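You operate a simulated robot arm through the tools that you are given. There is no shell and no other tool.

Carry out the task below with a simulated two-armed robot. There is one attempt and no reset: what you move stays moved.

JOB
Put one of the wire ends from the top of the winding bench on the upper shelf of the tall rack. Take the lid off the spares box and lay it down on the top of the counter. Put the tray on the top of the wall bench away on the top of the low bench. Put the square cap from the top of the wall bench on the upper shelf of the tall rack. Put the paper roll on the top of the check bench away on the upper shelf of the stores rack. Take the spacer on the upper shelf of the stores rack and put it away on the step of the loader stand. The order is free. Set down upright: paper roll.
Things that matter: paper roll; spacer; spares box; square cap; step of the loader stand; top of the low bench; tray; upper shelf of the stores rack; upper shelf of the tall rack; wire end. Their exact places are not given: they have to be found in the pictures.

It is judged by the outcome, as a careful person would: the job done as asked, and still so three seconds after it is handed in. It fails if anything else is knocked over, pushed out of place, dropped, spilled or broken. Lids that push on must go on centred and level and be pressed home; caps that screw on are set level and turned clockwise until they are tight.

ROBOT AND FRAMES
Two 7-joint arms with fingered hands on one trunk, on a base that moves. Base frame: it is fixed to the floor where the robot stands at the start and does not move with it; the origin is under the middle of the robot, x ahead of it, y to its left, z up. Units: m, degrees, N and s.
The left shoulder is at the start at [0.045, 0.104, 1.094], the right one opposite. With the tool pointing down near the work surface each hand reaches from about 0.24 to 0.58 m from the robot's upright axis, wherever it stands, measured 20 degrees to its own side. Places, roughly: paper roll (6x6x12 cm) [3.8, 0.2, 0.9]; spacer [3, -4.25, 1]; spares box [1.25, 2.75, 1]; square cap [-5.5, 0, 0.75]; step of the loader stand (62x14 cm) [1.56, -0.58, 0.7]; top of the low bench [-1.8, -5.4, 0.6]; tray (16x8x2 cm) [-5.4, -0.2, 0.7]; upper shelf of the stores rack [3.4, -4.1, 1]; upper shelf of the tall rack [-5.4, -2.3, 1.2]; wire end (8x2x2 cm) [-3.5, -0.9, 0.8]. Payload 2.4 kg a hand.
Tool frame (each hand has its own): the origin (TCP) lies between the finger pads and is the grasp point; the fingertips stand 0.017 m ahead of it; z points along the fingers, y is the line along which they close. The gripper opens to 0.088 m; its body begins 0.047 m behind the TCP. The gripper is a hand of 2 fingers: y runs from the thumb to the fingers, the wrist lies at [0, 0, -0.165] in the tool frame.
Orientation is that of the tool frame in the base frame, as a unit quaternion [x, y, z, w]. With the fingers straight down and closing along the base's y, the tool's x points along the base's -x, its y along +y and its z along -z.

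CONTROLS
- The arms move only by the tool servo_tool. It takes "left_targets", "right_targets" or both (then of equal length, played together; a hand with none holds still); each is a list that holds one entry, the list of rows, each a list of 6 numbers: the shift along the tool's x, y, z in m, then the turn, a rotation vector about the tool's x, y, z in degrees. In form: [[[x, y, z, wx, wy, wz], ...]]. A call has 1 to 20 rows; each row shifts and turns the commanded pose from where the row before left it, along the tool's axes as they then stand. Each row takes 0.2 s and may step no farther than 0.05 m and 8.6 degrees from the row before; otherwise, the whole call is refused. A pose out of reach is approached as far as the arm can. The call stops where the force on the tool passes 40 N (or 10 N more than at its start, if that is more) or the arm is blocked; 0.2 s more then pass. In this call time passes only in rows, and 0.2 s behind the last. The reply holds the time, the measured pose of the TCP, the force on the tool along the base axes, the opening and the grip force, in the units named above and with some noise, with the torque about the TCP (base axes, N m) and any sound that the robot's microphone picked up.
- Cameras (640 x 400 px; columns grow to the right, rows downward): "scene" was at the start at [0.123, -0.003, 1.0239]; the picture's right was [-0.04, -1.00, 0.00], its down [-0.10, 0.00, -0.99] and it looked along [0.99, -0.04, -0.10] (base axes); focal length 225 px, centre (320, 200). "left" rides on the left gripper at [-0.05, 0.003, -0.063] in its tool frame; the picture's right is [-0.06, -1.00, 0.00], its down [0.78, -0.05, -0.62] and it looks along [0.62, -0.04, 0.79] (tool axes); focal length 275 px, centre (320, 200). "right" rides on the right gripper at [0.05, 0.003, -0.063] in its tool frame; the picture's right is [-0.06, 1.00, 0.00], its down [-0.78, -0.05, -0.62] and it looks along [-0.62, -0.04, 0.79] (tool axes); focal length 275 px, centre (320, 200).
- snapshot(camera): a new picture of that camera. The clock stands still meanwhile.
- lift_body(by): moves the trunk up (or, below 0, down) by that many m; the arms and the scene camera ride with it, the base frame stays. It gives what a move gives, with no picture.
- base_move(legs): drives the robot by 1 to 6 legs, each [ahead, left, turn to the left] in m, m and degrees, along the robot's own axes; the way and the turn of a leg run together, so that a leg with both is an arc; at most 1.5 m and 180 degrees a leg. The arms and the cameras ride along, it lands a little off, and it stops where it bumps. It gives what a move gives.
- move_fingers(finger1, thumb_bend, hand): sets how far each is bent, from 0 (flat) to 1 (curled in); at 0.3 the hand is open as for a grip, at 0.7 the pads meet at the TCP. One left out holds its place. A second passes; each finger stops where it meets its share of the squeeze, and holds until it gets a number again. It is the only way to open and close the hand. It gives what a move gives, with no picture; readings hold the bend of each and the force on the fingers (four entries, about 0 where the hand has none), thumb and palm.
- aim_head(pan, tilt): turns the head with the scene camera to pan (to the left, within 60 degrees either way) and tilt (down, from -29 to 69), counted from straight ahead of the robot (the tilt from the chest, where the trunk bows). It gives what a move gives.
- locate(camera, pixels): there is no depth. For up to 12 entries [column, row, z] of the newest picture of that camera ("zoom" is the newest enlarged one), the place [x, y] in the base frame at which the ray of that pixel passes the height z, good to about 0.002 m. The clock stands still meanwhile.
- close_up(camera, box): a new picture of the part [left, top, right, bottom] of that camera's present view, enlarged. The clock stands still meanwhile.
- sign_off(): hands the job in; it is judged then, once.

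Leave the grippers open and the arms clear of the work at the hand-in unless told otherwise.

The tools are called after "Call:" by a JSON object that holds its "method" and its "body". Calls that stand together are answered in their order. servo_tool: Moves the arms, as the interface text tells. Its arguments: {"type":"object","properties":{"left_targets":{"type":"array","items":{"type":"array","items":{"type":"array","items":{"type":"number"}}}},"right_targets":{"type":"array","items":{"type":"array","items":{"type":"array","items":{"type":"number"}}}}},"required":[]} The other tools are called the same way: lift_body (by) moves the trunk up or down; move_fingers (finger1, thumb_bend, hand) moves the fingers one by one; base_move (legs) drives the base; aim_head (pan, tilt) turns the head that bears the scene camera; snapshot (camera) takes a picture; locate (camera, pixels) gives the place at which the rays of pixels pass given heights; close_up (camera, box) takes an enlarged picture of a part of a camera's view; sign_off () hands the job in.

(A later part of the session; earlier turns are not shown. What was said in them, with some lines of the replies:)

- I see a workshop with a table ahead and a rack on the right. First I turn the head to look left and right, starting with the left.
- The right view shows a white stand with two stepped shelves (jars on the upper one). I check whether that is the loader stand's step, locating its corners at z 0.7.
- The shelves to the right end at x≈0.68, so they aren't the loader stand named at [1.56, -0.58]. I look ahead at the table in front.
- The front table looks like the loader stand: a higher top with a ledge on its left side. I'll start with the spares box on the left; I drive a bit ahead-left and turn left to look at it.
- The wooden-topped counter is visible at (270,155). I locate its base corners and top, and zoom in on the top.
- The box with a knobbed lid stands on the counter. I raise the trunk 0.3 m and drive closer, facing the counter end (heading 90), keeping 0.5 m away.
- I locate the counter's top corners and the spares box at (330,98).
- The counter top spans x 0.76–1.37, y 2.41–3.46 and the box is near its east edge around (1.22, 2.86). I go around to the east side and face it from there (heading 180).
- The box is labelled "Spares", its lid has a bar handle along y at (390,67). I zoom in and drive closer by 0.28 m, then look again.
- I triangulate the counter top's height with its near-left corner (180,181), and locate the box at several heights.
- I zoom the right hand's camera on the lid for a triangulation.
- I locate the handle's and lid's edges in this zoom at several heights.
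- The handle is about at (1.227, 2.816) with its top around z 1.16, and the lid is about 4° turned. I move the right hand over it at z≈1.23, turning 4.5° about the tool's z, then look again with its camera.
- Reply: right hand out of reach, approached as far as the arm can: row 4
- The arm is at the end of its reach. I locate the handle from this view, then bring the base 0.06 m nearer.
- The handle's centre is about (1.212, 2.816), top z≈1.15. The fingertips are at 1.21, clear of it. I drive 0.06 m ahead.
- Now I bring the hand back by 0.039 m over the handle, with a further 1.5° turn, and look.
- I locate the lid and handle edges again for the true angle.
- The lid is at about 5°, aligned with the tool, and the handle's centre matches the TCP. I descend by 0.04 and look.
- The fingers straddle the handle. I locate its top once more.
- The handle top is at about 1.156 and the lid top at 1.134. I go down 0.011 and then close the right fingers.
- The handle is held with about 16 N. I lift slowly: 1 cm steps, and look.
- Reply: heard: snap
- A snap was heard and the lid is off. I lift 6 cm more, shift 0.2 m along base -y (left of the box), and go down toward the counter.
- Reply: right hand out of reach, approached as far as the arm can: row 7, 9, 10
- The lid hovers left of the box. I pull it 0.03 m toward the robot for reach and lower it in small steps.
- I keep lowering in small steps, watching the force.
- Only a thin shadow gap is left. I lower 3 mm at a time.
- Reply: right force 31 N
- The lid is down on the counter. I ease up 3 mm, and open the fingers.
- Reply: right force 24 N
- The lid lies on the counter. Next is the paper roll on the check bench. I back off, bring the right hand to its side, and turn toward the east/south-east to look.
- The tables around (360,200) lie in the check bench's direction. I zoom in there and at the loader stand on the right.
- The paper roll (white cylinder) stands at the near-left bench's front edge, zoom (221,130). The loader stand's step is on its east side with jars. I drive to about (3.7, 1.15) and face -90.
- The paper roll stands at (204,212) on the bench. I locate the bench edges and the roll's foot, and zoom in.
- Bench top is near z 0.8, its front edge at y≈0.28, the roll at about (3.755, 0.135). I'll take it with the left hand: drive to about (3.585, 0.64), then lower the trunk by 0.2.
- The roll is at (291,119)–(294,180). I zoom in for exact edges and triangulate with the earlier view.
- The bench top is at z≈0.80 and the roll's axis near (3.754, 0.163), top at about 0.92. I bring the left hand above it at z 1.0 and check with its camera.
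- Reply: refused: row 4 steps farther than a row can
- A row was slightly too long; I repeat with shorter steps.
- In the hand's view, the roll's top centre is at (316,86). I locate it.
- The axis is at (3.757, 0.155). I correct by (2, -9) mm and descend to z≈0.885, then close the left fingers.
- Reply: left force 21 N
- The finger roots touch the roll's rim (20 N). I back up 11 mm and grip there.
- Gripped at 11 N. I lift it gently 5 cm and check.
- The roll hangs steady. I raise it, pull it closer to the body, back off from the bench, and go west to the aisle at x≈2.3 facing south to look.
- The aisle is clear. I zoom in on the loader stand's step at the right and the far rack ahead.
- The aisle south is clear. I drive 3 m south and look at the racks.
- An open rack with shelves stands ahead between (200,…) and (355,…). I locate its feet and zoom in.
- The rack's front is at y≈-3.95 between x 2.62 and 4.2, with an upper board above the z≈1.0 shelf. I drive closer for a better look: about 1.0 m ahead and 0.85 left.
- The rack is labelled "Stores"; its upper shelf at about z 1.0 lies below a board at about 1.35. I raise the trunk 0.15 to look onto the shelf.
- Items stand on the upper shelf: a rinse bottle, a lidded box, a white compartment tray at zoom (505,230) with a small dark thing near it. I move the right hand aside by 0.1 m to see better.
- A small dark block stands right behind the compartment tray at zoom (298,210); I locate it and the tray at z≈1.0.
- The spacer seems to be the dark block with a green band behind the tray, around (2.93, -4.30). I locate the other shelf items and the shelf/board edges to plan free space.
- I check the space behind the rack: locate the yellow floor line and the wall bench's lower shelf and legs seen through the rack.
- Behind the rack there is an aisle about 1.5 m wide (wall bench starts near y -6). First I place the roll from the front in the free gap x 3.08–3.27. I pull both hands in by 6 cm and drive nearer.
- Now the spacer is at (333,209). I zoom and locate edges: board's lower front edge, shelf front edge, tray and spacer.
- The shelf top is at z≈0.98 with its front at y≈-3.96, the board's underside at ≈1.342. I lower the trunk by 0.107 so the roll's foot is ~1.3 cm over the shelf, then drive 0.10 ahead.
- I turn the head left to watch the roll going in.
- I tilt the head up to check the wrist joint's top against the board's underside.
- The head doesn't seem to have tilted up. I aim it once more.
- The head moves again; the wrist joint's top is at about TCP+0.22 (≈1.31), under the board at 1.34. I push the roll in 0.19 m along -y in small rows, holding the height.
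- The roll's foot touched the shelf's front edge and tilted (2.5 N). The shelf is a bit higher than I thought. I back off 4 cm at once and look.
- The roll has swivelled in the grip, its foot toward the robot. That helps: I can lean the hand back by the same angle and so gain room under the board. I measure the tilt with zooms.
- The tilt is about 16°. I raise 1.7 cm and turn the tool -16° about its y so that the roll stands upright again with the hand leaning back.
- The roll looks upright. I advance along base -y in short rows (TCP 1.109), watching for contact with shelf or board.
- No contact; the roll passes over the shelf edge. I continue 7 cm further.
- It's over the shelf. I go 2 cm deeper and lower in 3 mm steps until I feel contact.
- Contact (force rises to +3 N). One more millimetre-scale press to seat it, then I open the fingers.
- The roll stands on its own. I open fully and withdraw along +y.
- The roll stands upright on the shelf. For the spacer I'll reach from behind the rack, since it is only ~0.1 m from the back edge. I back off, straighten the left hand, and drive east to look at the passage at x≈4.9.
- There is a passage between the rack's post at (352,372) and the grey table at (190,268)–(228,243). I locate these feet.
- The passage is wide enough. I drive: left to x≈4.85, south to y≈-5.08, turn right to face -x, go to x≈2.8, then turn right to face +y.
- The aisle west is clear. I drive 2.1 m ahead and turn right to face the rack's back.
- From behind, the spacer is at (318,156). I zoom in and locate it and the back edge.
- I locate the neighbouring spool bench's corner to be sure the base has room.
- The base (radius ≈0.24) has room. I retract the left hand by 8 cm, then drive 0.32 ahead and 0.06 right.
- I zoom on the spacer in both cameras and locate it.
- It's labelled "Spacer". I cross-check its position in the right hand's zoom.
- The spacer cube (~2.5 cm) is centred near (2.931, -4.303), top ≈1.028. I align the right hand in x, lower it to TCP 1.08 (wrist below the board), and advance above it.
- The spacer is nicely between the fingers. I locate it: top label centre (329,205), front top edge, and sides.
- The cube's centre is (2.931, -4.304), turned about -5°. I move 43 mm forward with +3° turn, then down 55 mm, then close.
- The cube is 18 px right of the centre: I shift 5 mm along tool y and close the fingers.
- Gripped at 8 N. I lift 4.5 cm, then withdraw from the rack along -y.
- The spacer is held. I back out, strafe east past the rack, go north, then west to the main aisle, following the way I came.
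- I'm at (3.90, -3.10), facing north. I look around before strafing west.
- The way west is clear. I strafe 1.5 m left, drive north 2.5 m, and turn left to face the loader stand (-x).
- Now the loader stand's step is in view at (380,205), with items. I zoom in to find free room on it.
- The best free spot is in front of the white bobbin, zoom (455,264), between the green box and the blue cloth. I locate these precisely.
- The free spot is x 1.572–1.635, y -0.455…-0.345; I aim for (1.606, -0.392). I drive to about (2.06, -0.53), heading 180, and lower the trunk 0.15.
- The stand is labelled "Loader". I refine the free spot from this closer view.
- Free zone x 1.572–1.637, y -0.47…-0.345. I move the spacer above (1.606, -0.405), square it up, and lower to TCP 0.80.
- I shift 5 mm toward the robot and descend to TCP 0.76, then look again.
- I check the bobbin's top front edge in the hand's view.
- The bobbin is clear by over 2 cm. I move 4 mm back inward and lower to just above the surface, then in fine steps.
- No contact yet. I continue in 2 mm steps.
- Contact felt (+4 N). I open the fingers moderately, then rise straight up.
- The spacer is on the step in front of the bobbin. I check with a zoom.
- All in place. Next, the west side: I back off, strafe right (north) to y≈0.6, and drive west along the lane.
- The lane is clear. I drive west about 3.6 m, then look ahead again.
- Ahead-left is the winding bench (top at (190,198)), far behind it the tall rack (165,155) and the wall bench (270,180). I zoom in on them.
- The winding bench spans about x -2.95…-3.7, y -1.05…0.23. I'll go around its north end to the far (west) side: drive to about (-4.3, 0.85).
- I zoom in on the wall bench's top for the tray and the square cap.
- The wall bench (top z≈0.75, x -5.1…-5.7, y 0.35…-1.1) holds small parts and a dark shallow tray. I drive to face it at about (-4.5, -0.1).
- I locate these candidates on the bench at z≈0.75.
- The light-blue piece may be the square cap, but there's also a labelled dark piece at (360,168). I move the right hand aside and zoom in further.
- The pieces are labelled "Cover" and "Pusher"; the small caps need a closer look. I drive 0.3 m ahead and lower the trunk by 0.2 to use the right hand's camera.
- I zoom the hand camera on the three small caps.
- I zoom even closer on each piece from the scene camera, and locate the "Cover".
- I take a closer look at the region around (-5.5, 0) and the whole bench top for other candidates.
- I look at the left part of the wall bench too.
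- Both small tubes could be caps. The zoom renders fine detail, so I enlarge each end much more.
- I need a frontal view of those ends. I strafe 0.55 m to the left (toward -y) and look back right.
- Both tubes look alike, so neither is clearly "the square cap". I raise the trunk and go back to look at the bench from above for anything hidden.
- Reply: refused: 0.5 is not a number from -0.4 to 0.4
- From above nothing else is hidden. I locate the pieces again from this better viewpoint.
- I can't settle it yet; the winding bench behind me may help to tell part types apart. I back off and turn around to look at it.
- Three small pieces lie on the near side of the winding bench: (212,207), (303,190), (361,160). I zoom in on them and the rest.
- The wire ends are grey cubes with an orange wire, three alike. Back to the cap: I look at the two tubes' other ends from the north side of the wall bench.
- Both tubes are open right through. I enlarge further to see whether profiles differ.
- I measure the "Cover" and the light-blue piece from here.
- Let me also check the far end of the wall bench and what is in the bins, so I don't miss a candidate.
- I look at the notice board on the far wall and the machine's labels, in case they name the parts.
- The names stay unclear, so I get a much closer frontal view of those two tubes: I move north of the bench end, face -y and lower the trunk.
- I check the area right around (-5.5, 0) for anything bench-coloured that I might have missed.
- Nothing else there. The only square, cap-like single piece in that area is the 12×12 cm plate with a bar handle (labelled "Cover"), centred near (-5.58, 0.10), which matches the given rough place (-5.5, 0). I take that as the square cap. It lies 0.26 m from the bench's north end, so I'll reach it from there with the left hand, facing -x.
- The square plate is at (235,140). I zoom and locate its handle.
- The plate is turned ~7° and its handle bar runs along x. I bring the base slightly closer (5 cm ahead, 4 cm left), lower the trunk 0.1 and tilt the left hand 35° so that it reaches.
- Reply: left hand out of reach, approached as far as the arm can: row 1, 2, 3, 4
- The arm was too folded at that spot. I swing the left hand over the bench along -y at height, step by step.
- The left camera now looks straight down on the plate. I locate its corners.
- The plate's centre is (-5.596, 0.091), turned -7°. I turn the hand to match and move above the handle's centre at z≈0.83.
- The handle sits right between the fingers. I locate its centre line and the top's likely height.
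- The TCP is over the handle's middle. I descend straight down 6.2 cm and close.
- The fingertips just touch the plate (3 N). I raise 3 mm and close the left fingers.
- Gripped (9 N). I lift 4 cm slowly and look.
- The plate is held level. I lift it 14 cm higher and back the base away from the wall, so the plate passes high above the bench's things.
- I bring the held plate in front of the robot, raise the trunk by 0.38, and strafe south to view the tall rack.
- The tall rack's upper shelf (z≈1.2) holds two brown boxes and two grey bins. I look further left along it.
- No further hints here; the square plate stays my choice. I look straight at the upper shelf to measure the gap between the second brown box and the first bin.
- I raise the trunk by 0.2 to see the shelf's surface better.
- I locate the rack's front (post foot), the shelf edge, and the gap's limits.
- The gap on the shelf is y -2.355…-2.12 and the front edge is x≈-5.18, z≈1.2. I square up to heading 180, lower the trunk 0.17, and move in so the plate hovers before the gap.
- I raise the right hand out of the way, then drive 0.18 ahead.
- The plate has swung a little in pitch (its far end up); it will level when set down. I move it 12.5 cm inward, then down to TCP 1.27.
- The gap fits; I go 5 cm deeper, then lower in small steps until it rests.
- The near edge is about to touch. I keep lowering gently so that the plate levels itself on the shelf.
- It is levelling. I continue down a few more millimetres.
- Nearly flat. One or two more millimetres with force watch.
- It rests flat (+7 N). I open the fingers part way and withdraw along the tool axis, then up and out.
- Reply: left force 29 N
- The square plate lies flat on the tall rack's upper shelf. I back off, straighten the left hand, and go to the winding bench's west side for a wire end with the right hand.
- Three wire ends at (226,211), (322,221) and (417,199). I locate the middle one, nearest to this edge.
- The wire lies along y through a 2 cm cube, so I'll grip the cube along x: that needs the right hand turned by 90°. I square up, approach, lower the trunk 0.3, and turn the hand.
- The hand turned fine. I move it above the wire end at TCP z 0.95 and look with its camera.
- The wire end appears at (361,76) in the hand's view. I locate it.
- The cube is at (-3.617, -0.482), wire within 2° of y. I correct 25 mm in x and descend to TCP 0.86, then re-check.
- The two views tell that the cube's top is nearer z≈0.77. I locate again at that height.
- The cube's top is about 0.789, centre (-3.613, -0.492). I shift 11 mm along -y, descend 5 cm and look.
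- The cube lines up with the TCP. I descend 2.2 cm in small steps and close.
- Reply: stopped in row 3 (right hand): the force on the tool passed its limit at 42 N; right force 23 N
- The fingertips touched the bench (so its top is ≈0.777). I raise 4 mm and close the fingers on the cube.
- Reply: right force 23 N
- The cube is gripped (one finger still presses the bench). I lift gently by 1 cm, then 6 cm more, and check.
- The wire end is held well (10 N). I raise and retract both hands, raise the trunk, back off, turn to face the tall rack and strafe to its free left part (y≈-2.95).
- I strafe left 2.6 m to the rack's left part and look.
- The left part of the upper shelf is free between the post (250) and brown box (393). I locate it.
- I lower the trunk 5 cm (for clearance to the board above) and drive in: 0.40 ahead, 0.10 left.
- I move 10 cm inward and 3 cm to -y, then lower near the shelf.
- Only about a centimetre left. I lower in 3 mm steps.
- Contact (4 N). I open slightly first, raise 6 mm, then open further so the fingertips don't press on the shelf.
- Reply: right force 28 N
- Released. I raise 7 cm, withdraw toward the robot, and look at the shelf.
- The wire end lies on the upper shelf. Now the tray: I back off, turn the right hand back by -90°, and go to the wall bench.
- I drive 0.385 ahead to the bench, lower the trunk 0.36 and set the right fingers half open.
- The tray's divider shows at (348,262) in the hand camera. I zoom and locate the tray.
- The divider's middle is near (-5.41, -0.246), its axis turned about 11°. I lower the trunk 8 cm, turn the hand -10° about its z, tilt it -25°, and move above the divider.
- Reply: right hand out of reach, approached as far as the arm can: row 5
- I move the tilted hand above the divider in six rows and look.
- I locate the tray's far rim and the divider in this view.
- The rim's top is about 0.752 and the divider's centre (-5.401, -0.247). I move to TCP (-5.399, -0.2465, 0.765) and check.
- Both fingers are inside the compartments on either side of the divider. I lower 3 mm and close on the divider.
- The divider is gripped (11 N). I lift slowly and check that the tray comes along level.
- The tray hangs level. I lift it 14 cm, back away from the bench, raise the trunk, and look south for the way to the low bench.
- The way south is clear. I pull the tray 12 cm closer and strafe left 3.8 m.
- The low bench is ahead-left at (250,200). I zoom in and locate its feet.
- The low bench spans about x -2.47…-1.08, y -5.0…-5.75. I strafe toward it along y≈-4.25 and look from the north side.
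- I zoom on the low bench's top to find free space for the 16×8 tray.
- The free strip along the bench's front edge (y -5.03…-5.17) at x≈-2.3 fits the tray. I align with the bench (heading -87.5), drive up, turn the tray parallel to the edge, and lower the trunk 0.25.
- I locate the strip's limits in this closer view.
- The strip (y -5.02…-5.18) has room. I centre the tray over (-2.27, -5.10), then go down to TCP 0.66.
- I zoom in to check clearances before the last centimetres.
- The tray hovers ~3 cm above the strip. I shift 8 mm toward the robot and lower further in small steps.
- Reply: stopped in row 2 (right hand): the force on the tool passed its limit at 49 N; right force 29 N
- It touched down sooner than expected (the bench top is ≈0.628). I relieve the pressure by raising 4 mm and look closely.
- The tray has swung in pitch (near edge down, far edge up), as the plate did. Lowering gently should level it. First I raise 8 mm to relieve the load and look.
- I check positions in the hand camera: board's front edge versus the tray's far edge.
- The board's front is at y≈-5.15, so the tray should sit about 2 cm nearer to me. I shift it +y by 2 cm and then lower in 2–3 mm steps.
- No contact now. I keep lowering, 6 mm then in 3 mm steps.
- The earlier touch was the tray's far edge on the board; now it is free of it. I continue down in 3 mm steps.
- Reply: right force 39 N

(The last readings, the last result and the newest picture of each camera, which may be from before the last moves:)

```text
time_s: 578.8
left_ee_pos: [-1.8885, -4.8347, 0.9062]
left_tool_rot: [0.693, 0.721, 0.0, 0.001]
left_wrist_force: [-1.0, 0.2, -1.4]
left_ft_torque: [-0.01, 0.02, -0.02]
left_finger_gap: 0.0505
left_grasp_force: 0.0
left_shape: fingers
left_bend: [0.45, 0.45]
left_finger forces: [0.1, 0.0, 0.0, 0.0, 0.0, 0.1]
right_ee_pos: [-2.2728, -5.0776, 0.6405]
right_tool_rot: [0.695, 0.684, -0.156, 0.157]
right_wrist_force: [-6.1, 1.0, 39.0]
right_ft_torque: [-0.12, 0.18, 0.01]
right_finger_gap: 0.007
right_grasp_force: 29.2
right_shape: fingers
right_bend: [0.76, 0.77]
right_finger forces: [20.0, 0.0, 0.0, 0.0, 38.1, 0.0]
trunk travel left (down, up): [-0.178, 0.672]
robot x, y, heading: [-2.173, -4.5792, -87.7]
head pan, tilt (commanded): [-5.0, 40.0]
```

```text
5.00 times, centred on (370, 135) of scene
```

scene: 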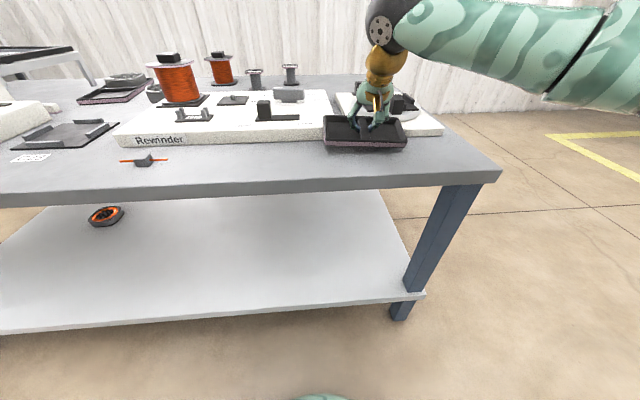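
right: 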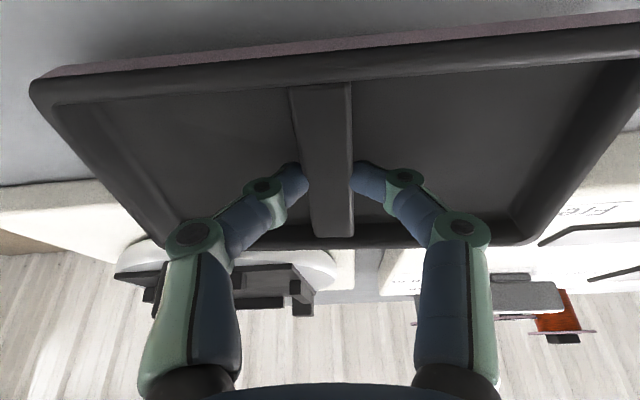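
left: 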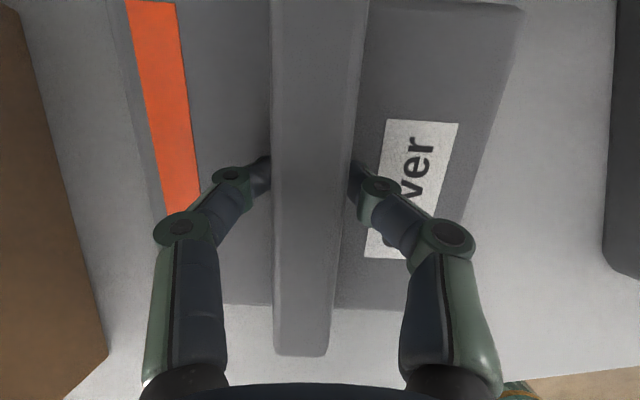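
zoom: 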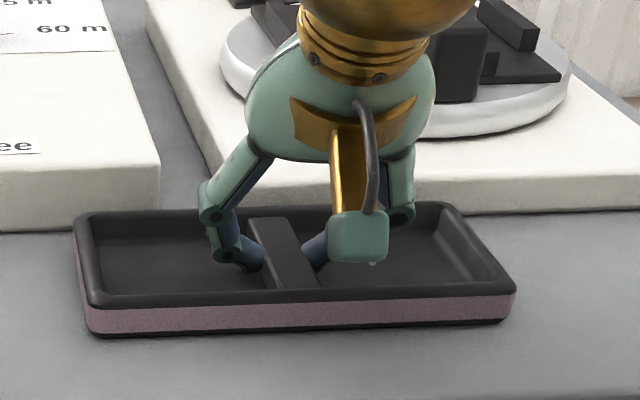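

The tray stands on the bench (39 N press). I ease up 3 mm, open a little, rise, then open wider and leave.

Call:
{"method": "servo_tool", "body": {"right_targets": [[[-0.0014, 0, -0.0032, 0, 0, 0]]]}}

Call:
{"method": "move_fingers", "body": {"hand": "right", "finger1": 0.64, "thumb_bend": 0.64}}

Call:
{"method": "servo_tool", "body": {"right_targets": [[[-0.002, 0, -0.0046, 0, 0, 0]]]}}

Call:
{"method": "close_up", "body": {"camera": "scene", "box": [310, 95, 430, 175]}}

```text
time_s: 579.2
left_ee_pos: [-1.8893, -4.8348, 0.9059]
left_tool_rot: [0.692, 0.721, -0.001, 0.001]
left_wrist_force: [0.5, 0.3, 0.0]
left_ft_torque: [-0.01, 0.03, 0.01]
left_finger_gap: 0.0503
left_grasp_force: 0.1
left_shape: fingers
left_bend: [0.45, 0.45]
left_finger forces: [0.0, 0.2, 0.1, 0.0, 0.0, 0.0]
right_ee_pos: [-2.2711, -5.0759, 0.6394]
right_tool_rot: [0.695, 0.685, -0.154, 0.155]
right_wrist_force: [-4.9, -8.1, 30.9]
right_ft_torque: [-0.26, 0.13, 0.02]
right_finger_gap: 0.0064
right_grasp_force: 26.7
right_shape: fingers
right_bend: [0.76, 0.77]
right_finger forces: [17.9, 0.1, 0.1, 0.1, 34.3, 0.0]
trunk travel left (down, up): [-0.178, 0.672]
robot x, y, heading: [-2.1714, -4.5823, -87.5]
head pan, tilt (commanded): [-5.0, 40.0]
```

```text
time_s: 580.2
left_ee_pos: [-1.8875, -4.8342, 0.9068]
left_tool_rot: [0.693, 0.721, 0.0, 0.001]
left_wrist_force: [-0.2, 0.7, -0.2]
left_ft_torque: [-0.02, 0.05, 0.05]
left_finger_gap: 0.0505
left_grasp_force: 0.1
left_shape: fingers
left_bend: [0.45, 0.45]
left_finger forces: [0.0, 0.1, 0.1, 0.1, 0.0, 0.0]
right_ee_pos: [-2.2701, -5.0754, 0.6421]
right_tool_rot: [0.695, 0.685, -0.154, 0.155]
right_wrist_force: [1.4, -2.6, 40.7]
right_ft_torque: [-0.23, -0.08, 0.05]
right_finger_gap: 0.0065
right_grasp_force: 31.2
right_shape: fingers
right_bend: [0.72, 0.72]
right_finger forces: [29.6, 0.1, 0.0, 0.1, 32.9, 0.0]
trunk travel left (down, up): [-0.178, 0.672]
robot x, y, heading: [-2.1692, -4.5775, -87.6]
head pan, tilt (commanded): [-5.0, 40.0]
```

```text
time_s: 580.6
left_ee_pos: [-1.8881, -4.8369, 0.9058]
left_tool_rot: [0.692, 0.722, 0.0, 0.0]
left_wrist_force: [-0.3, -0.5, -1.0]
left_ft_torque: [0.03, -0.01, 0.01]
left_finger_gap: 0.0503
left_grasp_force: 0.0
left_shape: fingers
left_bend: [0.45, 0.45]
left_finger forces: [0.1, 0.0, 0.0, 0.1, 0.0, 0.0]
right_ee_pos: [-2.2703, -5.0743, 0.6422]
right_tool_rot: [0.695, 0.686, -0.153, 0.152]
right_wrist_force: [2.7, -2.7, 19.9]
right_ft_torque: [-0.1, -0.11, 0.02]
right_finger_gap: 0.0077
right_grasp_force: 14.1
right_shape: fingers
right_bend: [0.7, 0.67]
right_finger forces: [18.2, 0.0, 0.0, 0.0, 10.6, 0.0]
trunk travel left (down, up): [-0.178, 0.672]
robot x, y, heading: [-2.1716, -4.5759, -87.5]
head pan, tilt (commanded): [-5.0, 40.0]
```

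```text
5.00 times, centred on (370, 135) of scene
```

zoom: 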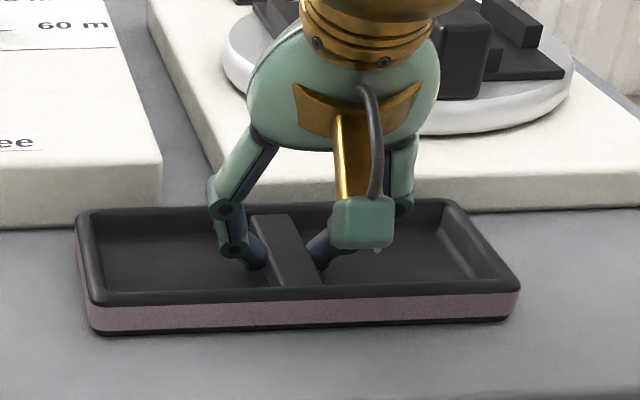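

The fingertips still press the tray's floor. I raise another 6 mm, then open to 0.5.

Call:
{"method": "servo_tool", "body": {"right_targets": [[[-0.0024, 0, -0.0055, 0, 0, 0]]]}}

Call:
{"method": "move_fingers", "body": {"hand": "right", "finger1": 0.5, "thumb_bend": 0.5}}

Call:
{"method": "close_up", "body": {"camera": "scene", "box": [310, 95, 430, 175]}}

```text
time_s: 581.0
left_ee_pos: [-1.8892, -4.8376, 0.9051]
left_tool_rot: [0.693, 0.721, 0.0, 0.0]
left_wrist_force: [0.1, 0.3, 0.7]
left_ft_torque: [-0.03, 0.01, 0.0]
left_finger_gap: 0.0505
left_grasp_force: 0.1
left_shape: fingers
left_bend: [0.45, 0.45]
left_finger forces: [0.1, 0.0, 0.0, 0.0, 0.0, 0.0]
right_ee_pos: [-2.2727, -5.0746, 0.647]
right_tool_rot: [0.696, 0.686, -0.152, 0.15]
right_wrist_force: [0.3, -0.5, 0.1]
right_ft_torque: [0.03, 0.0, 0.02]
right_finger_gap: 0.0107
right_grasp_force: 0.3
right_shape: fingers
right_bend: [0.62, 0.64]
right_finger forces: [0.5, 0.0, 0.0, 0.0, 0.3, 0.0]
trunk travel left (down, up): [-0.178, 0.672]
robot x, y, heading: [-2.1735, -4.5805, -87.5]
head pan, tilt (commanded): [-5.0, 40.0]
```

```text
time_s: 582.0
left_ee_pos: [-1.8882, -4.8374, 0.9047]
left_tool_rot: [0.692, 0.721, 0.0, 0.0]
left_wrist_force: [-0.3, -0.3, -1.1]
left_ft_torque: [0.0, -0.02, -0.02]
left_finger_gap: 0.0504
left_grasp_force: 0.1
left_shape: fingers
left_bend: [0.45, 0.45]
left_finger forces: [0.0, 0.0, 0.1, 0.0, 0.0, 0.1]
right_ee_pos: [-2.2733, -5.0756, 0.6502]
right_tool_rot: [0.695, 0.686, -0.153, 0.154]
right_wrist_force: [0.4, -0.9, 1.0]
right_ft_torque: [-0.02, 0.0, 0.02]
right_finger_gap: 0.0388
right_grasp_force: 0.0
right_shape: fingers
right_bend: [0.5, 0.5]
right_finger forces: [0.0, 0.0, 0.1, 0.1, 0.0, 0.0]
trunk travel left (down, up): [-0.178, 0.672]
robot x, y, heading: [-2.1717, -4.5786, -87.5]
head pan, tilt (commanded): [-5.0, 40.0]
```

```text
5.00 times, centred on (370, 135) of scene
```

zoom: 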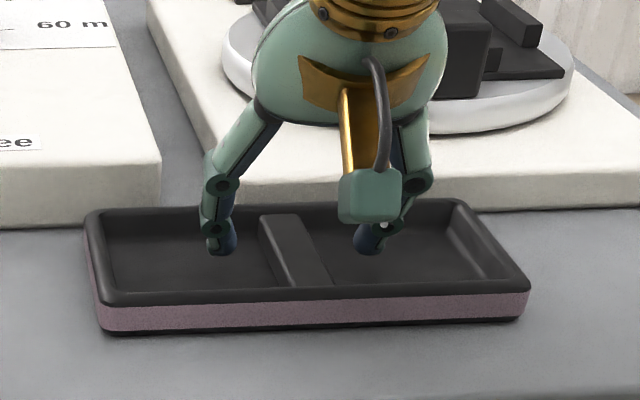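

The tray is free and flat. I raise the hand straight up and back, and look at the bench.

Call:
{"method": "servo_tool", "body": {"right_targets": [[[-0.0122, 0, -0.0274, 0, 0, 0], [-0.0163, 0, -0.0365, 0, 0, 0], [-0.0163, 0, -0.0365, 0, 0, 0], [-0.0163, 0, -0.0365, 0, 0, 0], [-0.0163, 0, -0.0365, 0, 0, 0]]]}}

Call:
{"method": "snapshot", "body": {"camera": "scene"}}

Call:
{"method": "close_up", "body": {"camera": "scene", "box": [100, 60, 500, 200]}}

```text
time_s: 583.2
left_ee_pos: [-1.8895, -4.8364, 0.9064]
left_tool_rot: [0.693, 0.721, 0.0, 0.0]
left_wrist_force: [0.0, 0.6, -0.7]
left_ft_torque: [0.03, -0.02, -0.01]
left_finger_gap: 0.0502
left_grasp_force: 0.0
left_shape: fingers
left_bend: [0.45, 0.45]
left_finger forces: [0.0, 0.1, 0.1, 0.1, 0.0, 0.0]
right_ee_pos: [-2.2745, -5.0714, 0.8405]
right_tool_rot: [0.694, 0.686, -0.153, 0.153]
right_wrist_force: [-0.8, 0.5, 0.7]
right_ft_torque: [-0.02, -0.02, -0.02]
right_finger_gap: 0.0387
right_grasp_force: 0.0
right_shape: fingers
right_bend: [0.5, 0.5]
right_finger forces: [0.0, 0.0, 0.1, 0.1, 0.1, 0.0]
trunk travel left (down, up): [-0.178, 0.672]
robot x, y, heading: [-2.1723, -4.5823, -87.1]
head pan, tilt (commanded): [-5.0, 40.0]
```

```text
taken
```

scene: 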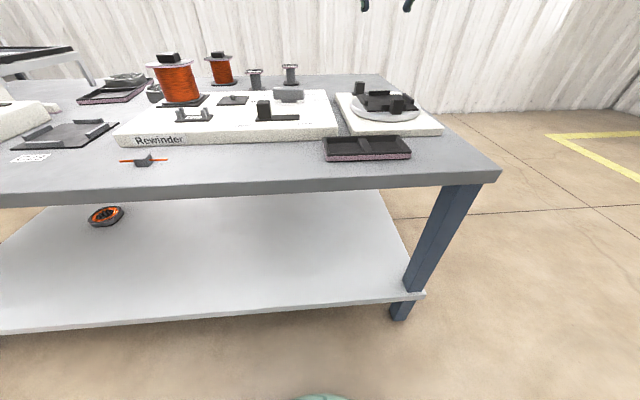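

```text
1.60 times, centred on (300, 130) of scene
```

zoom: 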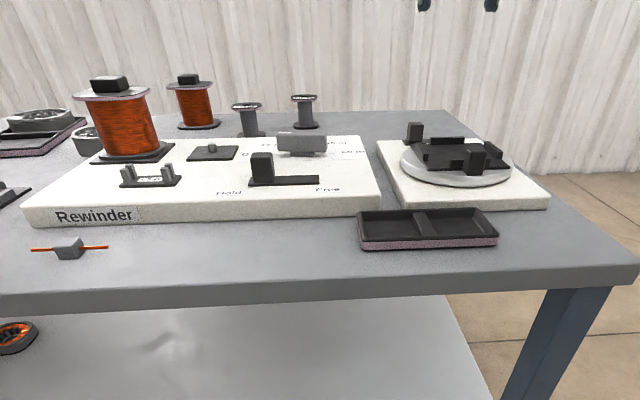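

The tray lies flat on the low bench in front of the turntable board; the boards haven't moved and another tray of the same kind already lives there. I back off, straighten the right hand and open both grippers.

Call:
{"method": "base_move", "body": {"legs": [[-0.5, 0, 0]]}}

Call:
{"method": "servo_tool", "body": {"right_targets": [[[0, 0, 0, 0, 8, 0], [0, 0, 0, 0, 8, 0], [0, 0, 0, 0, 8, 0]]]}}

Call:
{"method": "move_fingers", "body": {"hand": "right", "finger1": 0.3, "thumb_bend": 0.3}}

Call:
{"method": "move_fingers", "body": {"hand": "left", "finger1": 0.3, "thumb_bend": 0.3}}

Call:
{"method": "snapshot", "body": {"camera": "scene"}}

```text
time_s: 586.1
left_ee_pos: [-1.9112, -4.3468, 0.9055]
left_tool_rot: [0.694, 0.72, 0.0, 0.0]
left_wrist_force: [1.0, -0.2, 0.0]
left_ft_torque: [0.01, -0.03, -0.01]
left_finger_gap: 0.0507
left_grasp_force: 0.1
left_shape: fingers
left_bend: [0.45, 0.45]
left_finger forces: [0.0, 0.0, 0.1, 0.1, 0.1, 0.0]
right_ee_pos: [-2.2985, -4.5779, 0.8387]
right_tool_rot: [0.698, 0.683, -0.154, 0.152]
right_wrist_force: [0.6, 0.6, 0.8]
right_ft_torque: [0.0, 0.02, 0.01]
right_finger_gap: 0.039
right_grasp_force: 0.0
right_shape: fingers
right_bend: [0.5, 0.5]
right_finger forces: [0.0, 0.0, 0.0, 0.1, 0.0, 0.0]
trunk travel left (down, up): [-0.178, 0.672]
robot x, y, heading: [-2.1907, -4.0879, -87.9]
head pan, tilt (commanded): [-5.0, 40.0]
```

```text
time_s: 587.0
left_ee_pos: [-1.9107, -4.3467, 0.9051]
left_tool_rot: [0.695, 0.719, 0.001, 0.0]
left_wrist_force: [0.1, -0.6, 0.3]
left_ft_torque: [0.0, -0.07, -0.03]
left_finger_gap: 0.0504
left_grasp_force: 0.0
left_shape: fingers
left_bend: [0.45, 0.45]
left_finger forces: [0.0, 0.1, 0.0, 0.1, 0.0, 0.1]
right_ee_pos: [-2.2968, -4.5795, 0.8378]
right_tool_rot: [0.714, 0.7, -0.005, 0.007]
right_wrist_force: [-0.2, 0.4, 0.4]
right_ft_torque: [0.02, 0.04, 0.04]
right_finger_gap: 0.0387
right_grasp_force: 0.1
right_shape: fingers
right_bend: [0.5, 0.5]
right_finger forces: [0.0, 0.0, 0.1, 0.0, 0.0, 0.0]
trunk travel left (down, up): [-0.178, 0.672]
robot x, y, heading: [-2.1915, -4.0861, -87.8]
head pan, tilt (commanded): [-5.0, 40.0]
```

```text
time_s: 588.0
left_ee_pos: [-1.9114, -4.3469, 0.9052]
left_tool_rot: [0.696, 0.718, 0.0, -0.001]
left_wrist_force: [0.0, -0.1, 0.7]
left_ft_torque: [0.03, 0.02, 0.02]
left_finger_gap: 0.0504
left_grasp_force: 0.1
left_shape: fingers
left_bend: [0.45, 0.45]
left_finger forces: [0.0, 0.0, 0.0, 0.1, 0.1, 0.0]
right_ee_pos: [-2.2976, -4.5784, 0.838]
right_tool_rot: [0.715, 0.699, -0.005, 0.007]
right_wrist_force: [0.4, 0.4, 0.0]
right_ft_torque: [0.0, -0.04, -0.01]
right_finger_gap: 0.0838
right_grasp_force: 0.1
right_shape: fingers
right_bend: [0.3, 0.3]
right_finger forces: [0.1, 0.0, 0.0, 0.0, 0.1, 0.0]
trunk travel left (down, up): [-0.178, 0.672]
robot x, y, heading: [-2.193, -4.0843, -87.7]
head pan, tilt (commanded): [-5.0, 40.0]
```

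```text
time_s: 589.0
left_ee_pos: [-1.9113, -4.3455, 0.9074]
left_tool_rot: [0.695, 0.719, 0.0, 0.001]
left_wrist_force: [-0.3, -0.1, -1.7]
left_ft_torque: [-0.01, 0.0, 0.01]
left_finger_gap: 0.0833
left_grasp_force: 0.2
left_shape: fingers
left_bend: [0.3, 0.3]
left_finger forces: [0.0, 0.0, 0.0, 0.0, 0.0, 0.0]
right_ee_pos: [-2.2975, -4.578, 0.8384]
right_tool_rot: [0.714, 0.7, -0.005, 0.007]
right_wrist_force: [-0.3, 0.2, 0.4]
right_ft_torque: [-0.01, -0.01, 0.02]
right_finger_gap: 0.0836
right_grasp_force: 0.1
right_shape: fingers
right_bend: [0.3, 0.3]
right_finger forces: [0.0, 0.0, 0.0, 0.0, 0.0, 0.0]
trunk travel left (down, up): [-0.178, 0.672]
robot x, y, heading: [-2.1882, -4.0851, -87.9]
head pan, tilt (commanded): [-5.0, 40.0]
```

```text
taken
```

scene: 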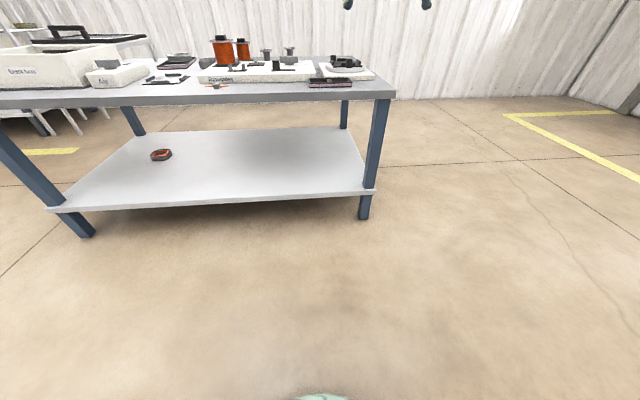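

Before handing in, I want to double-check the "square cap" choice: I turn and look around from here for other parts with orange marks or a second cover.

Call:
{"method": "base_move", "body": {"legs": [[0, 0, 130]]}}

Call:
{"method": "lift_body", "body": {"by": 0.3}}

Call:
{"method": "aim_head", "body": {"pan": 0, "tilt": 10}}

Call:
{"method": "snapshot", "body": {"camera": "scene"}}

```text
time_s: 594.7
left_ee_pos: [-2.1666, -3.7037, 0.9052]
left_tool_rot: [-0.35, 0.937, 0.0, 0.0]
left_wrist_force: [-0.7, 0.1, -0.7]
left_ft_torque: [0.04, 0.0, 0.0]
left_finger_gap: 0.0836
left_grasp_force: 0.1
left_shape: fingers
left_bend: [0.3, 0.3]
left_finger forces: [0.1, 0.0, 0.1, 0.0, 0.0, 0.0]
right_ee_pos: [-1.7436, -3.858, 0.8382]
right_tool_rot: [-0.324, 0.946, 0.004, 0.008]
right_wrist_force: [0.5, -0.9, 0.4]
right_ft_torque: [0.01, -0.01, 0.02]
right_finger_gap: 0.0836
right_grasp_force: 0.1
right_shape: fingers
right_bend: [0.3, 0.3]
right_finger forces: [0.1, 0.0, 0.0, 0.0, 0.0, 0.0]
trunk travel left (down, up): [-0.178, 0.672]
robot x, y, heading: [-2.1927, -4.086, 41.0]
head pan, tilt (commanded): [-5.0, 40.0]
```

```text
time_s: 597.7
left_ee_pos: [-2.1676, -3.7042, 1.2048]
left_tool_rot: [-0.349, 0.937, -0.001, 0.0]
left_wrist_force: [0.6, -1.2, 0.5]
left_ft_torque: [-0.02, 0.0, 0.01]
left_finger_gap: 0.0833
left_grasp_force: 0.1
left_shape: fingers
left_bend: [0.3, 0.3]
left_finger forces: [0.0, 0.0, 0.1, 0.1, 0.1, 0.1]
right_ee_pos: [-1.7434, -3.8578, 1.1369]
right_tool_rot: [-0.323, 0.946, 0.004, 0.008]
right_wrist_force: [0.1, 0.6, -0.2]
right_ft_torque: [-0.02, 0.0, -0.02]
right_finger_gap: 0.0835
right_grasp_force: 0.0
right_shape: fingers
right_bend: [0.3, 0.3]
right_finger forces: [0.1, 0.1, 0.0, 0.0, 0.0, 0.0]
trunk travel left (down, up): [-0.478, 0.372]
robot x, y, heading: [-2.1951, -4.0866, 40.9]
head pan, tilt (commanded): [-5.0, 40.0]
```

```text
time_s: 598.6
left_ee_pos: [-2.1668, -3.7042, 1.2051]
left_tool_rot: [-0.351, 0.936, 0.001, 0.0]
left_wrist_force: [0.3, -0.2, 0.4]
left_ft_torque: [0.01, 0.01, 0.01]
left_finger_gap: 0.0836
left_grasp_force: 0.0
left_shape: fingers
left_bend: [0.3, 0.3]
left_finger forces: [0.0, 0.1, 0.0, 0.1, 0.0, 0.0]
right_ee_pos: [-1.7435, -3.8589, 1.1385]
right_tool_rot: [-0.324, 0.946, 0.004, 0.007]
right_wrist_force: [0.2, 0.5, -0.5]
right_ft_torque: [0.03, 0.02, 0.03]
right_finger_gap: 0.0836
right_grasp_force: 0.1
right_shape: fingers
right_bend: [0.3, 0.3]
right_finger forces: [0.1, 0.0, 0.0, 0.0, 0.0, 0.0]
trunk travel left (down, up): [-0.478, 0.372]
robot x, y, heading: [-2.19, -4.0878, 41.1]
head pan, tilt (commanded): [0.0, 10.0]
```

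```text
taken
```

scene: 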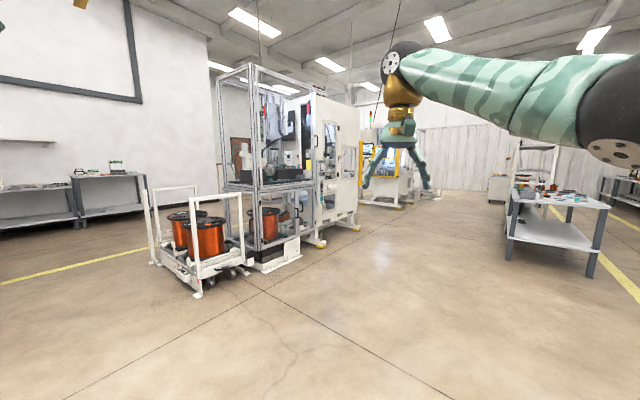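

All six jobs are done: the lid lies on the counter, the paper roll stands on the stores rack, the spacer is on the loader's step, the square plate and a wire end are on the tall rack's upper shelf, and the tray is on the low bench. The hands are empty, open and clear. I hand in.

Call:
{"method": "sign_off", "body": {}}

```text
The job is handed in.
```

I've handed the job in with all six moves made, but I can't be sure I moved the right object as the square cap.

**Square cap (uncertain):** Nothing on the wall bench was marked as a square cap. I moved a 12 × 12 cm square plate with a bar handle, labelled "Cover", to the upper shelf of the tall rack. It was the only square, cap-like single piece near the place you gave. The other candidates there were two small square tubes, which were open right through, and a light-blue L-shaped piece. If one of those was meant, the cap is still on the wall bench and the plate is out of place.

The other five moves:
- **Wire end:** one from the winding bench is on the upper shelf of the tall rack.
- **Spares box:** its lid is off and lying on the counter. The box itself slid about 8 mm while I gripped the lid.
- **Tray:** it is flat on top of the low bench. On the way down it pressed on the edge of a board there (about 50 N), but the board did not visibly move.
- **Paper roll:** it is standing upright on the upper shelf of the stores rack. Its foot bumped the shelf edge once on the way in. I straightened it before setting it down.
- **Spacer:** it is on the step of the loader stand, in front of the white bobbin and about 1 cm from the edge.

I checked each item by camera right after placing it, but did not go back for a final round before handing in. Both grippers are open and the arms are clear.
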